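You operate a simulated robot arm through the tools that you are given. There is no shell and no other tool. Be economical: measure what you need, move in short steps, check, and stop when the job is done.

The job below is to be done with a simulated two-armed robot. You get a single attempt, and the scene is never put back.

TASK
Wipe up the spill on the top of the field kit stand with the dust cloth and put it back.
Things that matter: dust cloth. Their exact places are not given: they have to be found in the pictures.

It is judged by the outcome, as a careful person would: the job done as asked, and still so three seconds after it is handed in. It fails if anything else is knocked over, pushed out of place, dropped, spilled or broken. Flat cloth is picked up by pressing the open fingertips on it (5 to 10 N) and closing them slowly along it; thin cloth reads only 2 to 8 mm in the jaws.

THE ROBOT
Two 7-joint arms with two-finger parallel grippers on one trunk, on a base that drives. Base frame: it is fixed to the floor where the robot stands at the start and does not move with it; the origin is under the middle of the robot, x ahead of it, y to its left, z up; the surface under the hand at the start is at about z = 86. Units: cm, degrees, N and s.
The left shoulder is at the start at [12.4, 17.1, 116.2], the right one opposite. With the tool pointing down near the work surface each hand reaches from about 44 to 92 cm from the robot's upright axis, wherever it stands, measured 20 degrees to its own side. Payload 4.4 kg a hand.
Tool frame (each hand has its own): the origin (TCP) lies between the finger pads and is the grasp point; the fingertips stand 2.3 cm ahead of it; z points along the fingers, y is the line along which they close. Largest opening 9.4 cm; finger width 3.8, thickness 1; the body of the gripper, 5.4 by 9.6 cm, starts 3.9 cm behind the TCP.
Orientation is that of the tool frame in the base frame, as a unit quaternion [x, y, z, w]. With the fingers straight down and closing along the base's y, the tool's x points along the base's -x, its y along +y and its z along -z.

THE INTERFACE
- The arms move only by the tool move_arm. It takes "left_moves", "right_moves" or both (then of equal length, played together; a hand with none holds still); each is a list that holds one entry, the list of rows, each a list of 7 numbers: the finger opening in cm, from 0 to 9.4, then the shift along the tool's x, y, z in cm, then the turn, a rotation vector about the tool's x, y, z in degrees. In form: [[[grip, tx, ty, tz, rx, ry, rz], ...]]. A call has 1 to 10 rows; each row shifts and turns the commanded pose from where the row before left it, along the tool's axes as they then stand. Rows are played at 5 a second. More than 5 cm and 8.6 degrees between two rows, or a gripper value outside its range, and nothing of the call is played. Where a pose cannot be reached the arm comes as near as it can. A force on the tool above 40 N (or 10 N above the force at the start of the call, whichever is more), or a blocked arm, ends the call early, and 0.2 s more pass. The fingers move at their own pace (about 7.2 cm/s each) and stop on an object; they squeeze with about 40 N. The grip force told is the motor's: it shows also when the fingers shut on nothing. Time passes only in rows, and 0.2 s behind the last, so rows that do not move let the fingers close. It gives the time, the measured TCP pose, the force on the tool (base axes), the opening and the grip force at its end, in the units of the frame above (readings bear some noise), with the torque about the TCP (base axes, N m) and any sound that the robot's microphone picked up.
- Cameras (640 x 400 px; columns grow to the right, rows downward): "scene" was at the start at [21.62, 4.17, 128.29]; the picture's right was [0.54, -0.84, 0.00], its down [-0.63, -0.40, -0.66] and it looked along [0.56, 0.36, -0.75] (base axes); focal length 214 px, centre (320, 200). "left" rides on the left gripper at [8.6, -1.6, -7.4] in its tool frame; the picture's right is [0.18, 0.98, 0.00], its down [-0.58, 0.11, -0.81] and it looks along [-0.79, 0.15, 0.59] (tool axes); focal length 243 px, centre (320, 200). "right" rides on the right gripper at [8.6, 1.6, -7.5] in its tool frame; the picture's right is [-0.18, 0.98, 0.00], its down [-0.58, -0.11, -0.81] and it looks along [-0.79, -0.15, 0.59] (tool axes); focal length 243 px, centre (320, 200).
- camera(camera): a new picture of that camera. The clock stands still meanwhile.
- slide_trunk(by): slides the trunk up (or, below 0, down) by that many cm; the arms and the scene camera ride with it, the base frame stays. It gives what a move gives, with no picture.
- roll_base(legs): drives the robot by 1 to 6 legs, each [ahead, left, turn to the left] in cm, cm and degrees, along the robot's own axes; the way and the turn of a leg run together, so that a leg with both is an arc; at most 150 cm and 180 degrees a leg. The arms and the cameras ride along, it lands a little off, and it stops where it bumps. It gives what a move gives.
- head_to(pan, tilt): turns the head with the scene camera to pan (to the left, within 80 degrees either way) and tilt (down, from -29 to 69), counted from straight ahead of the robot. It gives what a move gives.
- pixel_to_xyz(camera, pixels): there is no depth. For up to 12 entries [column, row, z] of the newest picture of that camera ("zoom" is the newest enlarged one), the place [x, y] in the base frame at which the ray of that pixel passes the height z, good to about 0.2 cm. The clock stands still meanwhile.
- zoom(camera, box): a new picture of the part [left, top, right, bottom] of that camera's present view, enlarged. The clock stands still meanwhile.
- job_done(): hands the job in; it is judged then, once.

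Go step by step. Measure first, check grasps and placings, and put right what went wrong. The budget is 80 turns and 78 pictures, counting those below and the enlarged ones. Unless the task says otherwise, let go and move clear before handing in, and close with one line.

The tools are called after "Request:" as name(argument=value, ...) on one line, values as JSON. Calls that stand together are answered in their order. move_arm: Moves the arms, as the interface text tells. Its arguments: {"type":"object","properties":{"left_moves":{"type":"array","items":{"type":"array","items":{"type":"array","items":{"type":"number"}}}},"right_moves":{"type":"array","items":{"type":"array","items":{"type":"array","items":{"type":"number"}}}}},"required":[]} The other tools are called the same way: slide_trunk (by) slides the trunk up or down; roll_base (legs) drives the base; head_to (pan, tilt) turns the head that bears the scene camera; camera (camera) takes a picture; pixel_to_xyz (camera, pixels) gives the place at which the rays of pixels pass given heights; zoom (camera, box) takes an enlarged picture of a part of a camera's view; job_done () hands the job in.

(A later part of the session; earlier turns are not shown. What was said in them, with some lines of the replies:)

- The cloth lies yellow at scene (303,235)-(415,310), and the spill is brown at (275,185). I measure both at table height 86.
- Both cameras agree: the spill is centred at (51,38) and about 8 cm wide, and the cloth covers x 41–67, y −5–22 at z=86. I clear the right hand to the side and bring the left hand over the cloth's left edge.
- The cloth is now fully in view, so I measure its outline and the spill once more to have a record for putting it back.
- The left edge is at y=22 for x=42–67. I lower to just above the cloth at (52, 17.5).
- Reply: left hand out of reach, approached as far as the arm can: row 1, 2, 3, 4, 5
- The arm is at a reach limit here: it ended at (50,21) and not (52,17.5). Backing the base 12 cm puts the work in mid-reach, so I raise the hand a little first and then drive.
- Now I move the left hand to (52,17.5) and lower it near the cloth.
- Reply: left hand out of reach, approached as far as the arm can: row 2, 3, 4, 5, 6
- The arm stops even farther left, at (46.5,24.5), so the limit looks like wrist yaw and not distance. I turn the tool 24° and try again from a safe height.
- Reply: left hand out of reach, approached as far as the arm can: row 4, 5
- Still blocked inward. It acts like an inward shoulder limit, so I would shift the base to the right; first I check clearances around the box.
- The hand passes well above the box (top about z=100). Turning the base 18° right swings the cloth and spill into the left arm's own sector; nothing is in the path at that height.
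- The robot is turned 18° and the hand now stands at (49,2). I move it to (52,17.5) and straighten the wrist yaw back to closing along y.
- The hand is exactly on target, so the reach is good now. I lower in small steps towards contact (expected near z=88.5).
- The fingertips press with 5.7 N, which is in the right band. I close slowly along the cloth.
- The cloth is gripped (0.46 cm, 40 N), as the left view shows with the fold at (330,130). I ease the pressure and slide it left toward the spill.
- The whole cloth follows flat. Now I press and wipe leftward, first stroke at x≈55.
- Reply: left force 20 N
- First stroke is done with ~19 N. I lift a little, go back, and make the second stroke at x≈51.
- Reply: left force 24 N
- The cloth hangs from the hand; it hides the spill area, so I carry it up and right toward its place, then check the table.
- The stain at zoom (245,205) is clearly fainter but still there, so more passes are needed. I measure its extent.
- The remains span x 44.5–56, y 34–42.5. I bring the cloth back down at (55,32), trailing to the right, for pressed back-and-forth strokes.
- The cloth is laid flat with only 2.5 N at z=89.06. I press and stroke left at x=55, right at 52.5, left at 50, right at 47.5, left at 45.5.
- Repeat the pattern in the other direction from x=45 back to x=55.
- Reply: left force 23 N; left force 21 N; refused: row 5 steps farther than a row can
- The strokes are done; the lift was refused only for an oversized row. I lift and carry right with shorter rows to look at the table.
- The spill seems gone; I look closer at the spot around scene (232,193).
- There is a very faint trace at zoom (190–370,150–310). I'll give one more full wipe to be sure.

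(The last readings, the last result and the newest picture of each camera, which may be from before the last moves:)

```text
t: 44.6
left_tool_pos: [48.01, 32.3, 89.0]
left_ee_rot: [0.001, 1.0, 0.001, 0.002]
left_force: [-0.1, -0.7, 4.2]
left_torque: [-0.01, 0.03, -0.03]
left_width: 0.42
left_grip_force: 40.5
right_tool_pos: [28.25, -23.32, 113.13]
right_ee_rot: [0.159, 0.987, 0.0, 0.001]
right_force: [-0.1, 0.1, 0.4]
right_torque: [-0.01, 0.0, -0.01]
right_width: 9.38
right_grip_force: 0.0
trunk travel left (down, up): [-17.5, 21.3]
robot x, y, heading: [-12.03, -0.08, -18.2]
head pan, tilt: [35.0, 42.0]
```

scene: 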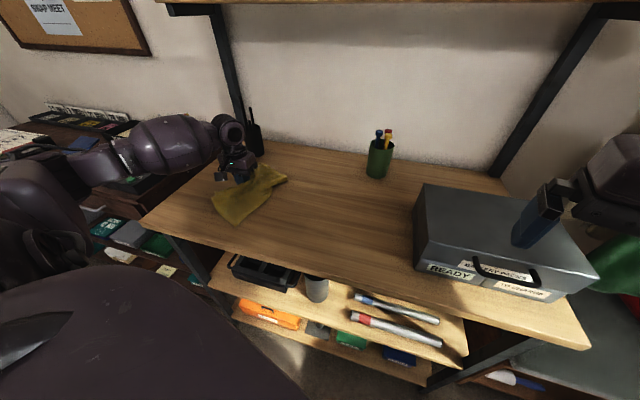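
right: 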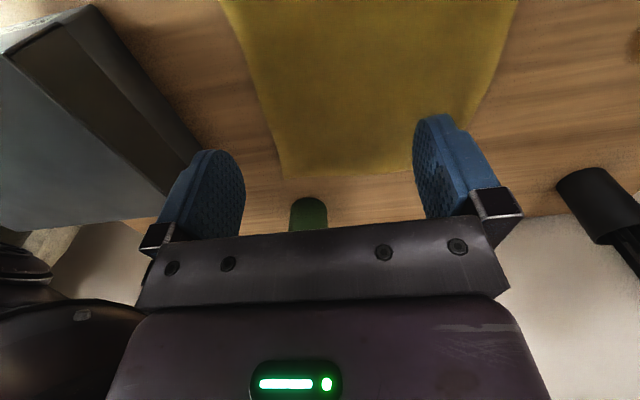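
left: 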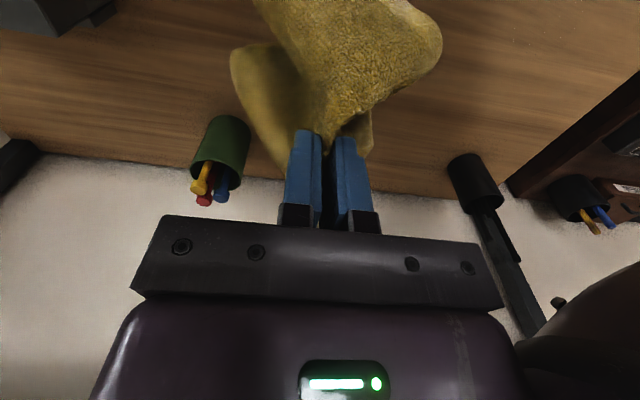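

The faint rest lies around x 45–53, so I stroke at x = 46, 44, 46, 49, 51.5 and 54.

Request:
move_arm(left_moves=[[[0, 2, 1, 0.3, 0, 0, 0], [0, 0, 4, 0, 0, 0, 0], [0, 0, 4, 0, 0, 0, 0], [0, 0, 3.5, 0, 0, 0, 0], [0, 2, 0, 0, 0, 0, 0], [0, 0, -4, 0, 0, 0, 0], [0, 0, -4, 0, 0, 0, 0], [0, -2.5, -4, 0, 0, 0, 0], [0, 0, 4, 0, 0, 0, 0], [0, 0, 4, 0, 0, 0, 0]]])

Request:
move_arm(left_moves=[[[0, 0, 4, 0, 0, 0, 0], [0, -2.5, 0, 0, 0, 0, 0], [0, 0, -4, 0, 0, 0, 0], [0, 0, -4, 0, 0, 0, 0], [0, 0, -4, 0, 0, 0, 0], [0, -2.5, 0, 0, 0, 0, 0], [0, 0, 4, 0, 0, 0, 0], [0, 0, 4, 0, 0, 0, 0], [0, 0, 4, 0, 0, 0, 0], [0, -2.5, 0, 0, 0, 0, 0]]])

Request:
move_arm(left_moves=[[[0, 0, -4, 0, 0, 0, 0], [0, 0, -4, 0, 0, 0, 0], [0, 0, -3, 0, 0, 0, 0], [0, 0, 0, -4, 0, 0, 0], [0, 0, 0, -4, 0, 0, 0], [0, 0, -2.5, -4, 0, 0, 0], [0, 0, -2.5, -4, 0, 0, 0], [0, 0, -2.5, -4, 0, 0, 0], [0, 0, -2.5, -4, 0, 0, 0], [0, 0, -4, -2, 0, 0, 0]]])

Request:
move_arm(left_moves=[[[0, 0, -4, 0, 0, 0, 0], [0, 0, -4, 0, 0, 0, 0], [0, 0, -4, 0, 0, 0, 0], [0, 0, -4, 0, 0, 0, 0], [0, 0, 0, 0, 0, 0, 0], [0, 0, 0, 0, 0, 0, 0]]])

Request:
camera(camera="scene")

Request:
zoom(camera="scene", box=[190, 165, 280, 220])

```text
t: 46.8
left_tool_pos: [46.5, 40.6, 88.89]
left_ee_rot: [0.002, 1.0, 0.001, 0.001]
left_force: [0.9, -7.0, 17.0]
left_torque: [-0.23, 0.0, 0.01]
left_width: 0.48
left_grip_force: 39.9
right_tool_pos: [28.15, -23.36, 113.07]
right_ee_rot: [0.158, 0.987, 0.0, 0.0]
right_force: [0.8, -0.6, 0.0]
right_torque: [0.0, -0.02, -0.01]
right_width: 9.41
right_grip_force: 0.1
trunk travel left (down, up): [-17.5, 21.3]
robot x, y, heading: [-11.89, -0.04, -18.1]
head pan, tilt: [35.0, 42.0]
```

```text
t: 49.0
left_tool_pos: [54.01, 44.93, 88.88]
left_ee_rot: [0.001, 1.0, 0.002, 0.001]
left_force: [-9.7, 3.4, 22.7]
left_torque: [0.02, 0.25, -0.04]
left_width: 0.45
left_grip_force: 39.7
right_tool_pos: [28.09, -23.21, 113.13]
right_ee_rot: [0.157, 0.988, 0.001, 0.001]
right_force: [-0.2, -0.1, 0.3]
right_torque: [0.04, 0.01, -0.03]
right_width: 9.39
right_grip_force: 0.0
trunk travel left (down, up): [-17.5, 21.3]
robot x, y, heading: [-11.66, -0.02, -18.2]
head pan, tilt: [35.0, 42.0]
```

```text
t: 51.2
left_tool_pos: [54.31, 19.45, 114.81]
left_ee_rot: [0.002, 1.0, 0.0, 0.0]
left_force: [1.1, 0.0, -1.3]
left_torque: [0.02, 0.0, -0.01]
left_width: 0.44
left_grip_force: 39.7
right_tool_pos: [28.44, -23.39, 112.93]
right_ee_rot: [0.159, 0.987, 0.0, -0.001]
right_force: [0.8, -0.4, 0.1]
right_torque: [-0.02, 0.04, 0.0]
right_width: 9.38
right_grip_force: 0.0
trunk travel left (down, up): [-17.5, 21.3]
robot x, y, heading: [-11.94, -0.39, -18.5]
head pan, tilt: [35.0, 42.0]
```

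```text
t: 52.6
left_tool_pos: [54.22, 3.54, 114.78]
left_ee_rot: [0.003, 1.0, 0.0, 0.0]
left_force: [1.0, -0.6, -0.7]
left_torque: [-0.03, 0.02, -0.04]
left_width: 0.45
left_grip_force: 39.9
right_tool_pos: [28.35, -23.2, 113.01]
right_ee_rot: [0.158, 0.987, 0.0, 0.0]
right_force: [-0.6, -0.2, -0.4]
right_torque: [0.0, 0.04, -0.03]
right_width: 9.39
right_grip_force: 0.0
trunk travel left (down, up): [-17.5, 21.3]
robot x, y, heading: [-11.98, 0.34, -18.2]
head pan, tilt: [35.0, 42.0]
```

```text
50 pictures are left
```

scene: 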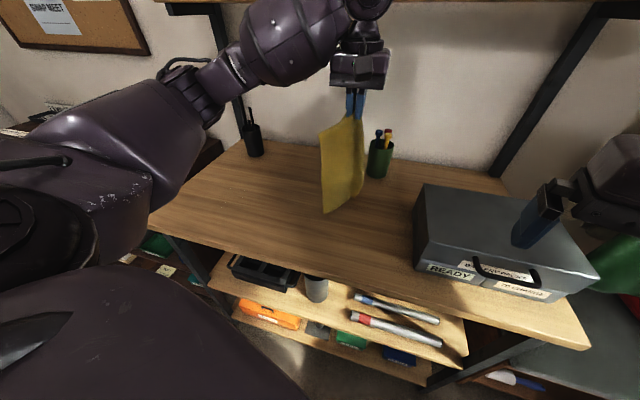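

```text
7.11 times, centred on (235, 192) of scene
```

zoom: 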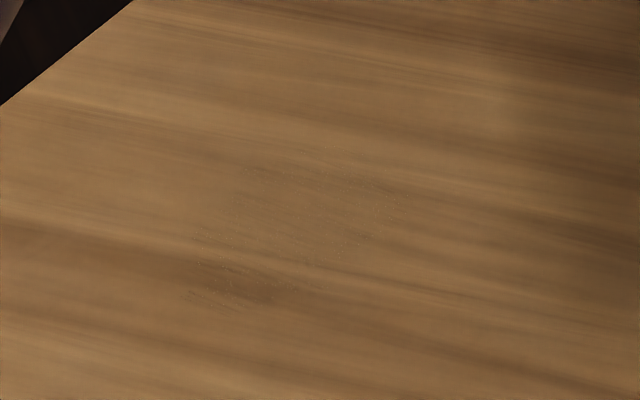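

The faint speckle did not change with the last pass and matches the wood grain, so the table is clean. Now I bring the hand further right, over the cloth's original right edge, to lay it back.

Request:
move_arm(left_moves=[[[0, 0, -3, 0, 0, 0, 0], [0, 0, -3, 0, 0, 0, 0], [0, 0, -3, 0, 0, 0, 0], [0, 0, 0, 0, 0, 0, 0], [0, 0, 0, 0, 0, 0, 0]]])

Request:
camera(camera="scene")

```text
t: 53.8
left_tool_pos: [54.16, -5.47, 114.76]
left_ee_rot: [0.001, 1.0, 0.0, 0.0]
left_force: [-0.6, 0.9, -0.4]
left_torque: [-0.02, 0.03, -0.05]
left_width: 0.45
left_grip_force: 40.1
right_tool_pos: [28.4, -23.17, 113.02]
right_ee_rot: [0.158, 0.987, 0.0, 0.0]
right_force: [-0.4, -0.2, 0.1]
right_torque: [-0.04, -0.02, 0.0]
right_width: 9.39
right_grip_force: 0.1
trunk travel left (down, up): [-17.5, 21.3]
robot x, y, heading: [-11.81, -0.32, -18.2]
head pan, tilt: [35.0, 42.0]
```

```text
48 pictures are left
```

scene: 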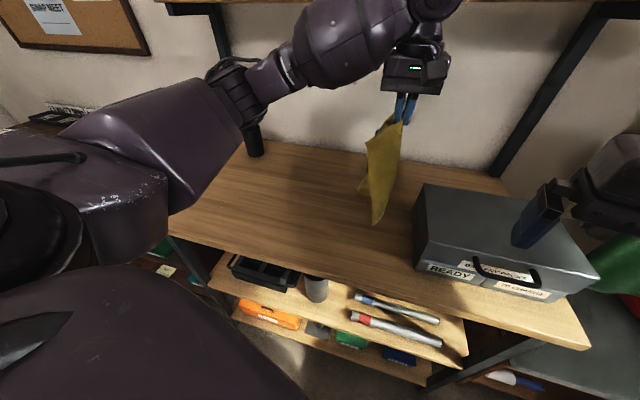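

The reach is fine at y=−5.5. I lower the cloth's hem onto the table and lay it out leftward.

Request:
move_arm(left_moves=[[[0, 0, -1, 3, 0, 0, 0], [0, 0, 0, 3, 0, 0, 0], [0, 0.3, 2, 2.6, 0, 0, 0], [0, 0.3, 2.5, 2.6, 0, 0, 0], [0, 0.3, 3, 2.6, 0, 0, 0], [0, 0.3, 3, 2.6, 0, 0, 0], [0, 0.3, 3, 2.6, 0, 0, 0], [0, 0, 3, 2.5, 0, 0, 0], [0, 0, 3, 2, 0, 0, 0], [0, 0, 1, 1, 0, 0, 0]]])

Request:
zoom(camera="scene", box=[200, 120, 440, 270])

Request:
camera(camera="left")

```text
t: 56.0
left_tool_pos: [52.52, 14.32, 90.11]
left_ee_rot: [0.001, 1.0, -0.001, 0.001]
left_force: [-0.1, -0.1, -0.2]
left_torque: [-0.03, -0.01, 0.01]
left_width: 0.45
left_grip_force: 39.6
right_tool_pos: [28.33, -23.29, 112.97]
right_ee_rot: [0.158, 0.987, 0.0, 0.0]
right_force: [0.7, 0.2, -0.8]
right_torque: [-0.03, -0.02, -0.03]
right_width: 9.42
right_grip_force: 0.1
trunk travel left (down, up): [-17.5, 21.3]
robot x, y, heading: [-11.99, 0.1, -18.0]
head pan, tilt: [35.0, 42.0]
```

```text
2.67 times, centred on (320, 195) of scene
```

zoom: 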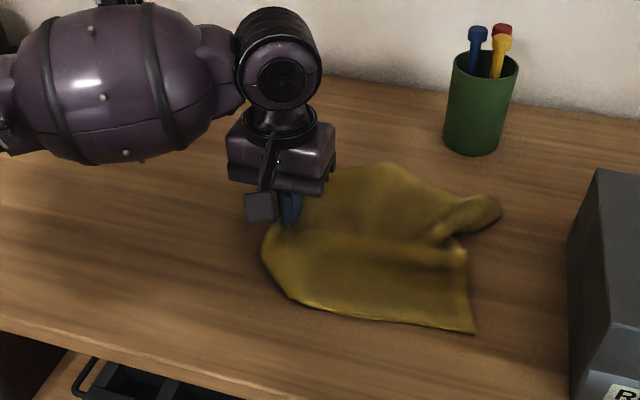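

```text
46 pictures are left
```

left: 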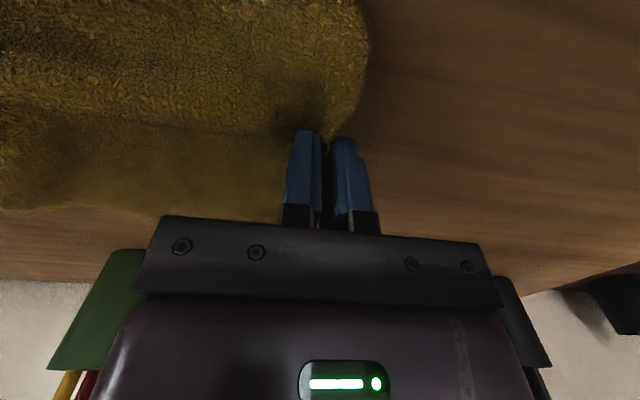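

The cloth is spread with small folds at the right hem (470,210). I pull 3.2 cm further left to straighten it, set it down, and open slowly.

Request:
move_arm(left_moves=[[[0, 0.3, 1, 0.3, 0, 0, 0], [0, 0, 1.2, 0.2, 0, 0, 0], [0, 0, 1, 0.4, 0, 0, 0], [0, 0, 0, 0.3, 0, 0, 0], [0, 0, 0, 0, 0, 0, 0]]])

Request:
zoom(camera="scene", box=[200, 120, 440, 270])

Request:
pixel_to_xyz(camera="zoom", pixels=[[475, 333, 86], [300, 300, 86], [262, 250, 86], [385, 163, 86], [500, 205, 86], [465, 260, 86]])

```text
t: 57.2
left_tool_pos: [52.36, 17.24, 89.06]
left_ee_rot: [0.002, 1.0, -0.001, 0.002]
left_force: [-1.1, 0.5, 8.5]
left_torque: [-0.07, 0.02, 0.02]
left_width: 0.48
left_grip_force: 40.1
right_tool_pos: [28.24, -23.22, 113.11]
right_ee_rot: [0.157, 0.988, 0.001, 0.0]
right_force: [0.1, -0.1, 0.2]
right_torque: [0.02, -0.01, 0.0]
right_width: 9.43
right_grip_force: 0.1
trunk travel left (down, up): [-17.5, 21.3]
robot x, y, heading: [-11.67, 0.17, -18.4]
head pan, tilt: [35.0, 42.0]
```

```text
2.67 times, centred on (320, 195) of scene
```

zoom: 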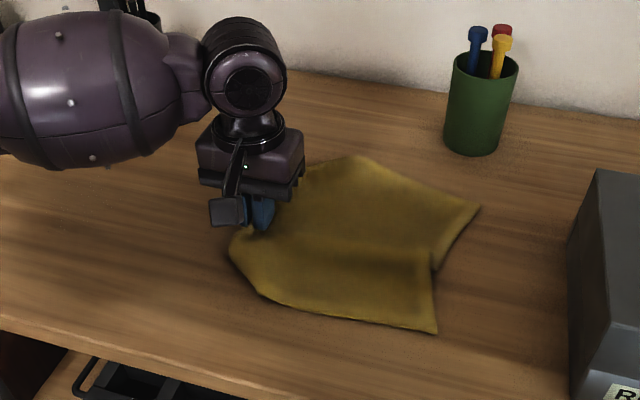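

```text
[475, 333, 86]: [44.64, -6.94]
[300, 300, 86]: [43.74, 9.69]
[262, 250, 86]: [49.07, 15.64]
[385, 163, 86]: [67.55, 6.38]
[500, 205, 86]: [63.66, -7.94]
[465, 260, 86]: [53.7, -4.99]
```

The cloth lies nearly flat in place. I open slowly with light pressure to spread the fold, then lift clear.

Request:
move_arm(left_moves=[[[0.8, 0, 0, 0, 0, 0, 0], [1.6, 0, 0, 0, 0, 0, 0], [2.4, 0, 0, 0, 0, 0, 0], [3.2, 0, 0, 0, 0, 0, 0], [4.0, 0, 0, 0, 0, 0, 0], [4.8, 0, 0, 0, 0, 0, 0], [5, 0, 0, -1, 0, 0, 0], [5, 0, 0, -4, 0, 0, 0], [5, 0, 0, -4, 0, 0, 0], [5, 0, 0, -4, 0, 0, 0]]])

Request:
move_arm(left_moves=[[[5, 0, 4, -2, 0, 0, 0], [5, 0, 4, -2, 0, 0, 0], [5, 0, 4, -2, 0, 0, 0], [5, 0, 4, 0, 0, 0, 0], [5, 0, 4, 0, 0, 0, 0], [5, 0, 0, 0, 0, 0, 0]]])

Request:
zoom(camera="scene", box=[200, 120, 440, 270])

Request:
pixel_to_xyz(camera="zoom", pixels=[[437, 333, 86], [480, 207, 86], [355, 157, 86], [265, 297, 86], [228, 245, 86], [433, 265, 86], [300, 170, 86]])

```text
t: 59.4
left_tool_pos: [52.24, 17.21, 102.35]
left_ee_rot: [0.002, 1.0, -0.001, 0.002]
left_force: [0.1, -0.6, 0.3]
left_torque: [-0.01, -0.03, 0.03]
left_width: 5.0
left_grip_force: 0.2
right_tool_pos: [28.34, -23.29, 112.94]
right_ee_rot: [0.158, 0.987, 0.0, 0.0]
right_force: [0.5, 0.7, -1.2]
right_torque: [0.0, 0.01, -0.02]
right_width: 9.38
right_grip_force: 0.1
trunk travel left (down, up): [-17.5, 21.3]
robot x, y, heading: [-12.06, 0.12, -18.1]
head pan, tilt: [35.0, 42.0]
```

```text
t: 60.8
left_tool_pos: [52.33, 37.21, 107.98]
left_ee_rot: [0.002, 1.0, -0.001, 0.001]
left_force: [-0.7, 0.2, 0.1]
left_torque: [-0.01, -0.04, 0.0]
left_width: 4.98
left_grip_force: 0.0
right_tool_pos: [28.41, -23.18, 112.96]
right_ee_rot: [0.158, 0.987, 0.0, 0.0]
right_force: [-0.3, 0.0, -0.2]
right_torque: [0.0, 0.0, -0.01]
right_width: 9.39
right_grip_force: 0.1
trunk travel left (down, up): [-17.5, 21.3]
robot x, y, heading: [-11.52, 0.07, -18.1]
head pan, tilt: [35.0, 42.0]
```

```text
2.67 times, centred on (320, 195) of scene
```

zoom: 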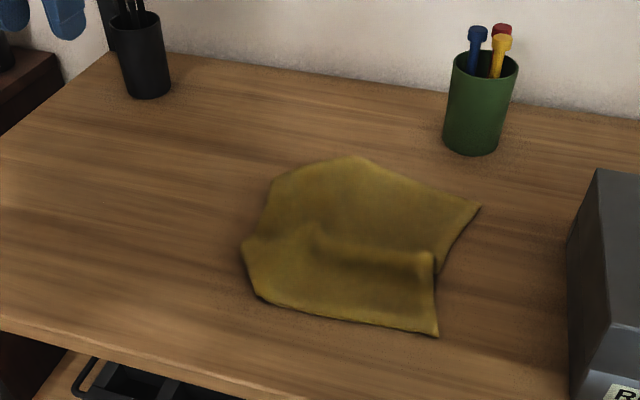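

```text
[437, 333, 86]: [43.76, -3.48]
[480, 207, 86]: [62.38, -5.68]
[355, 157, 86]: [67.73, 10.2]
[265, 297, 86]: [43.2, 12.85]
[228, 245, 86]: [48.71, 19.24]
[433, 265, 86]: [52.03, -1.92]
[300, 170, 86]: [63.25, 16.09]
```

The cloth lies back at x 43–68, y −6–18, close to its original outline, with the left corners perhaps tucked. I look from the left camera too, and at the wiped spot.

Request:
camera(camera="left")

Request:
camera(camera="scene")

```text
43 pictures are left
```

left: 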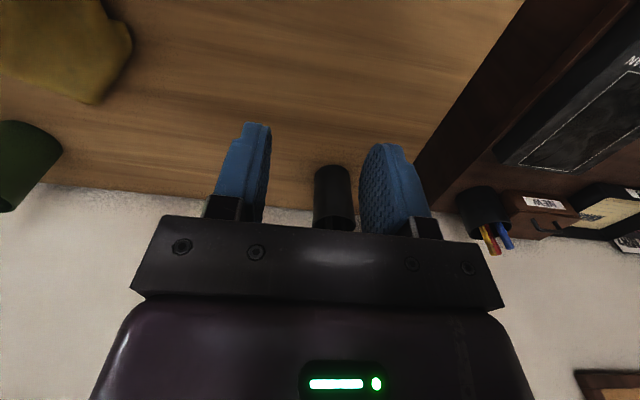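

```text
42 pictures are left
```

scene: 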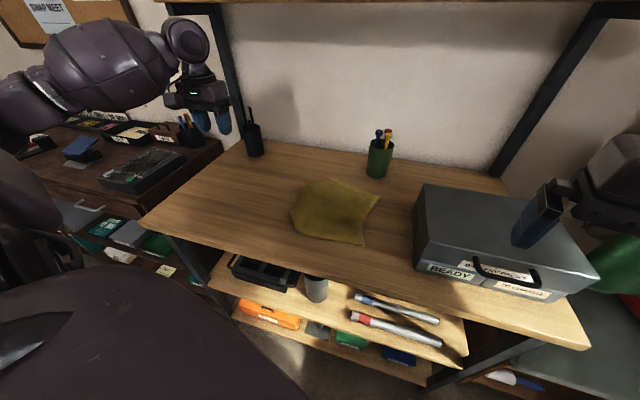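

The spill area at scene (232,193) is clean. The cloth lies spread in its old place, nothing else has moved, and both hands are empty and clear, so I hand in.

Request:
job_done()

```text
The job is handed in.
```

The spill is wiped up and the dust cloth is back about where it was. It sits roughly 2–3 cm off its old spot, with a small crease and the left corners probably tucked under.
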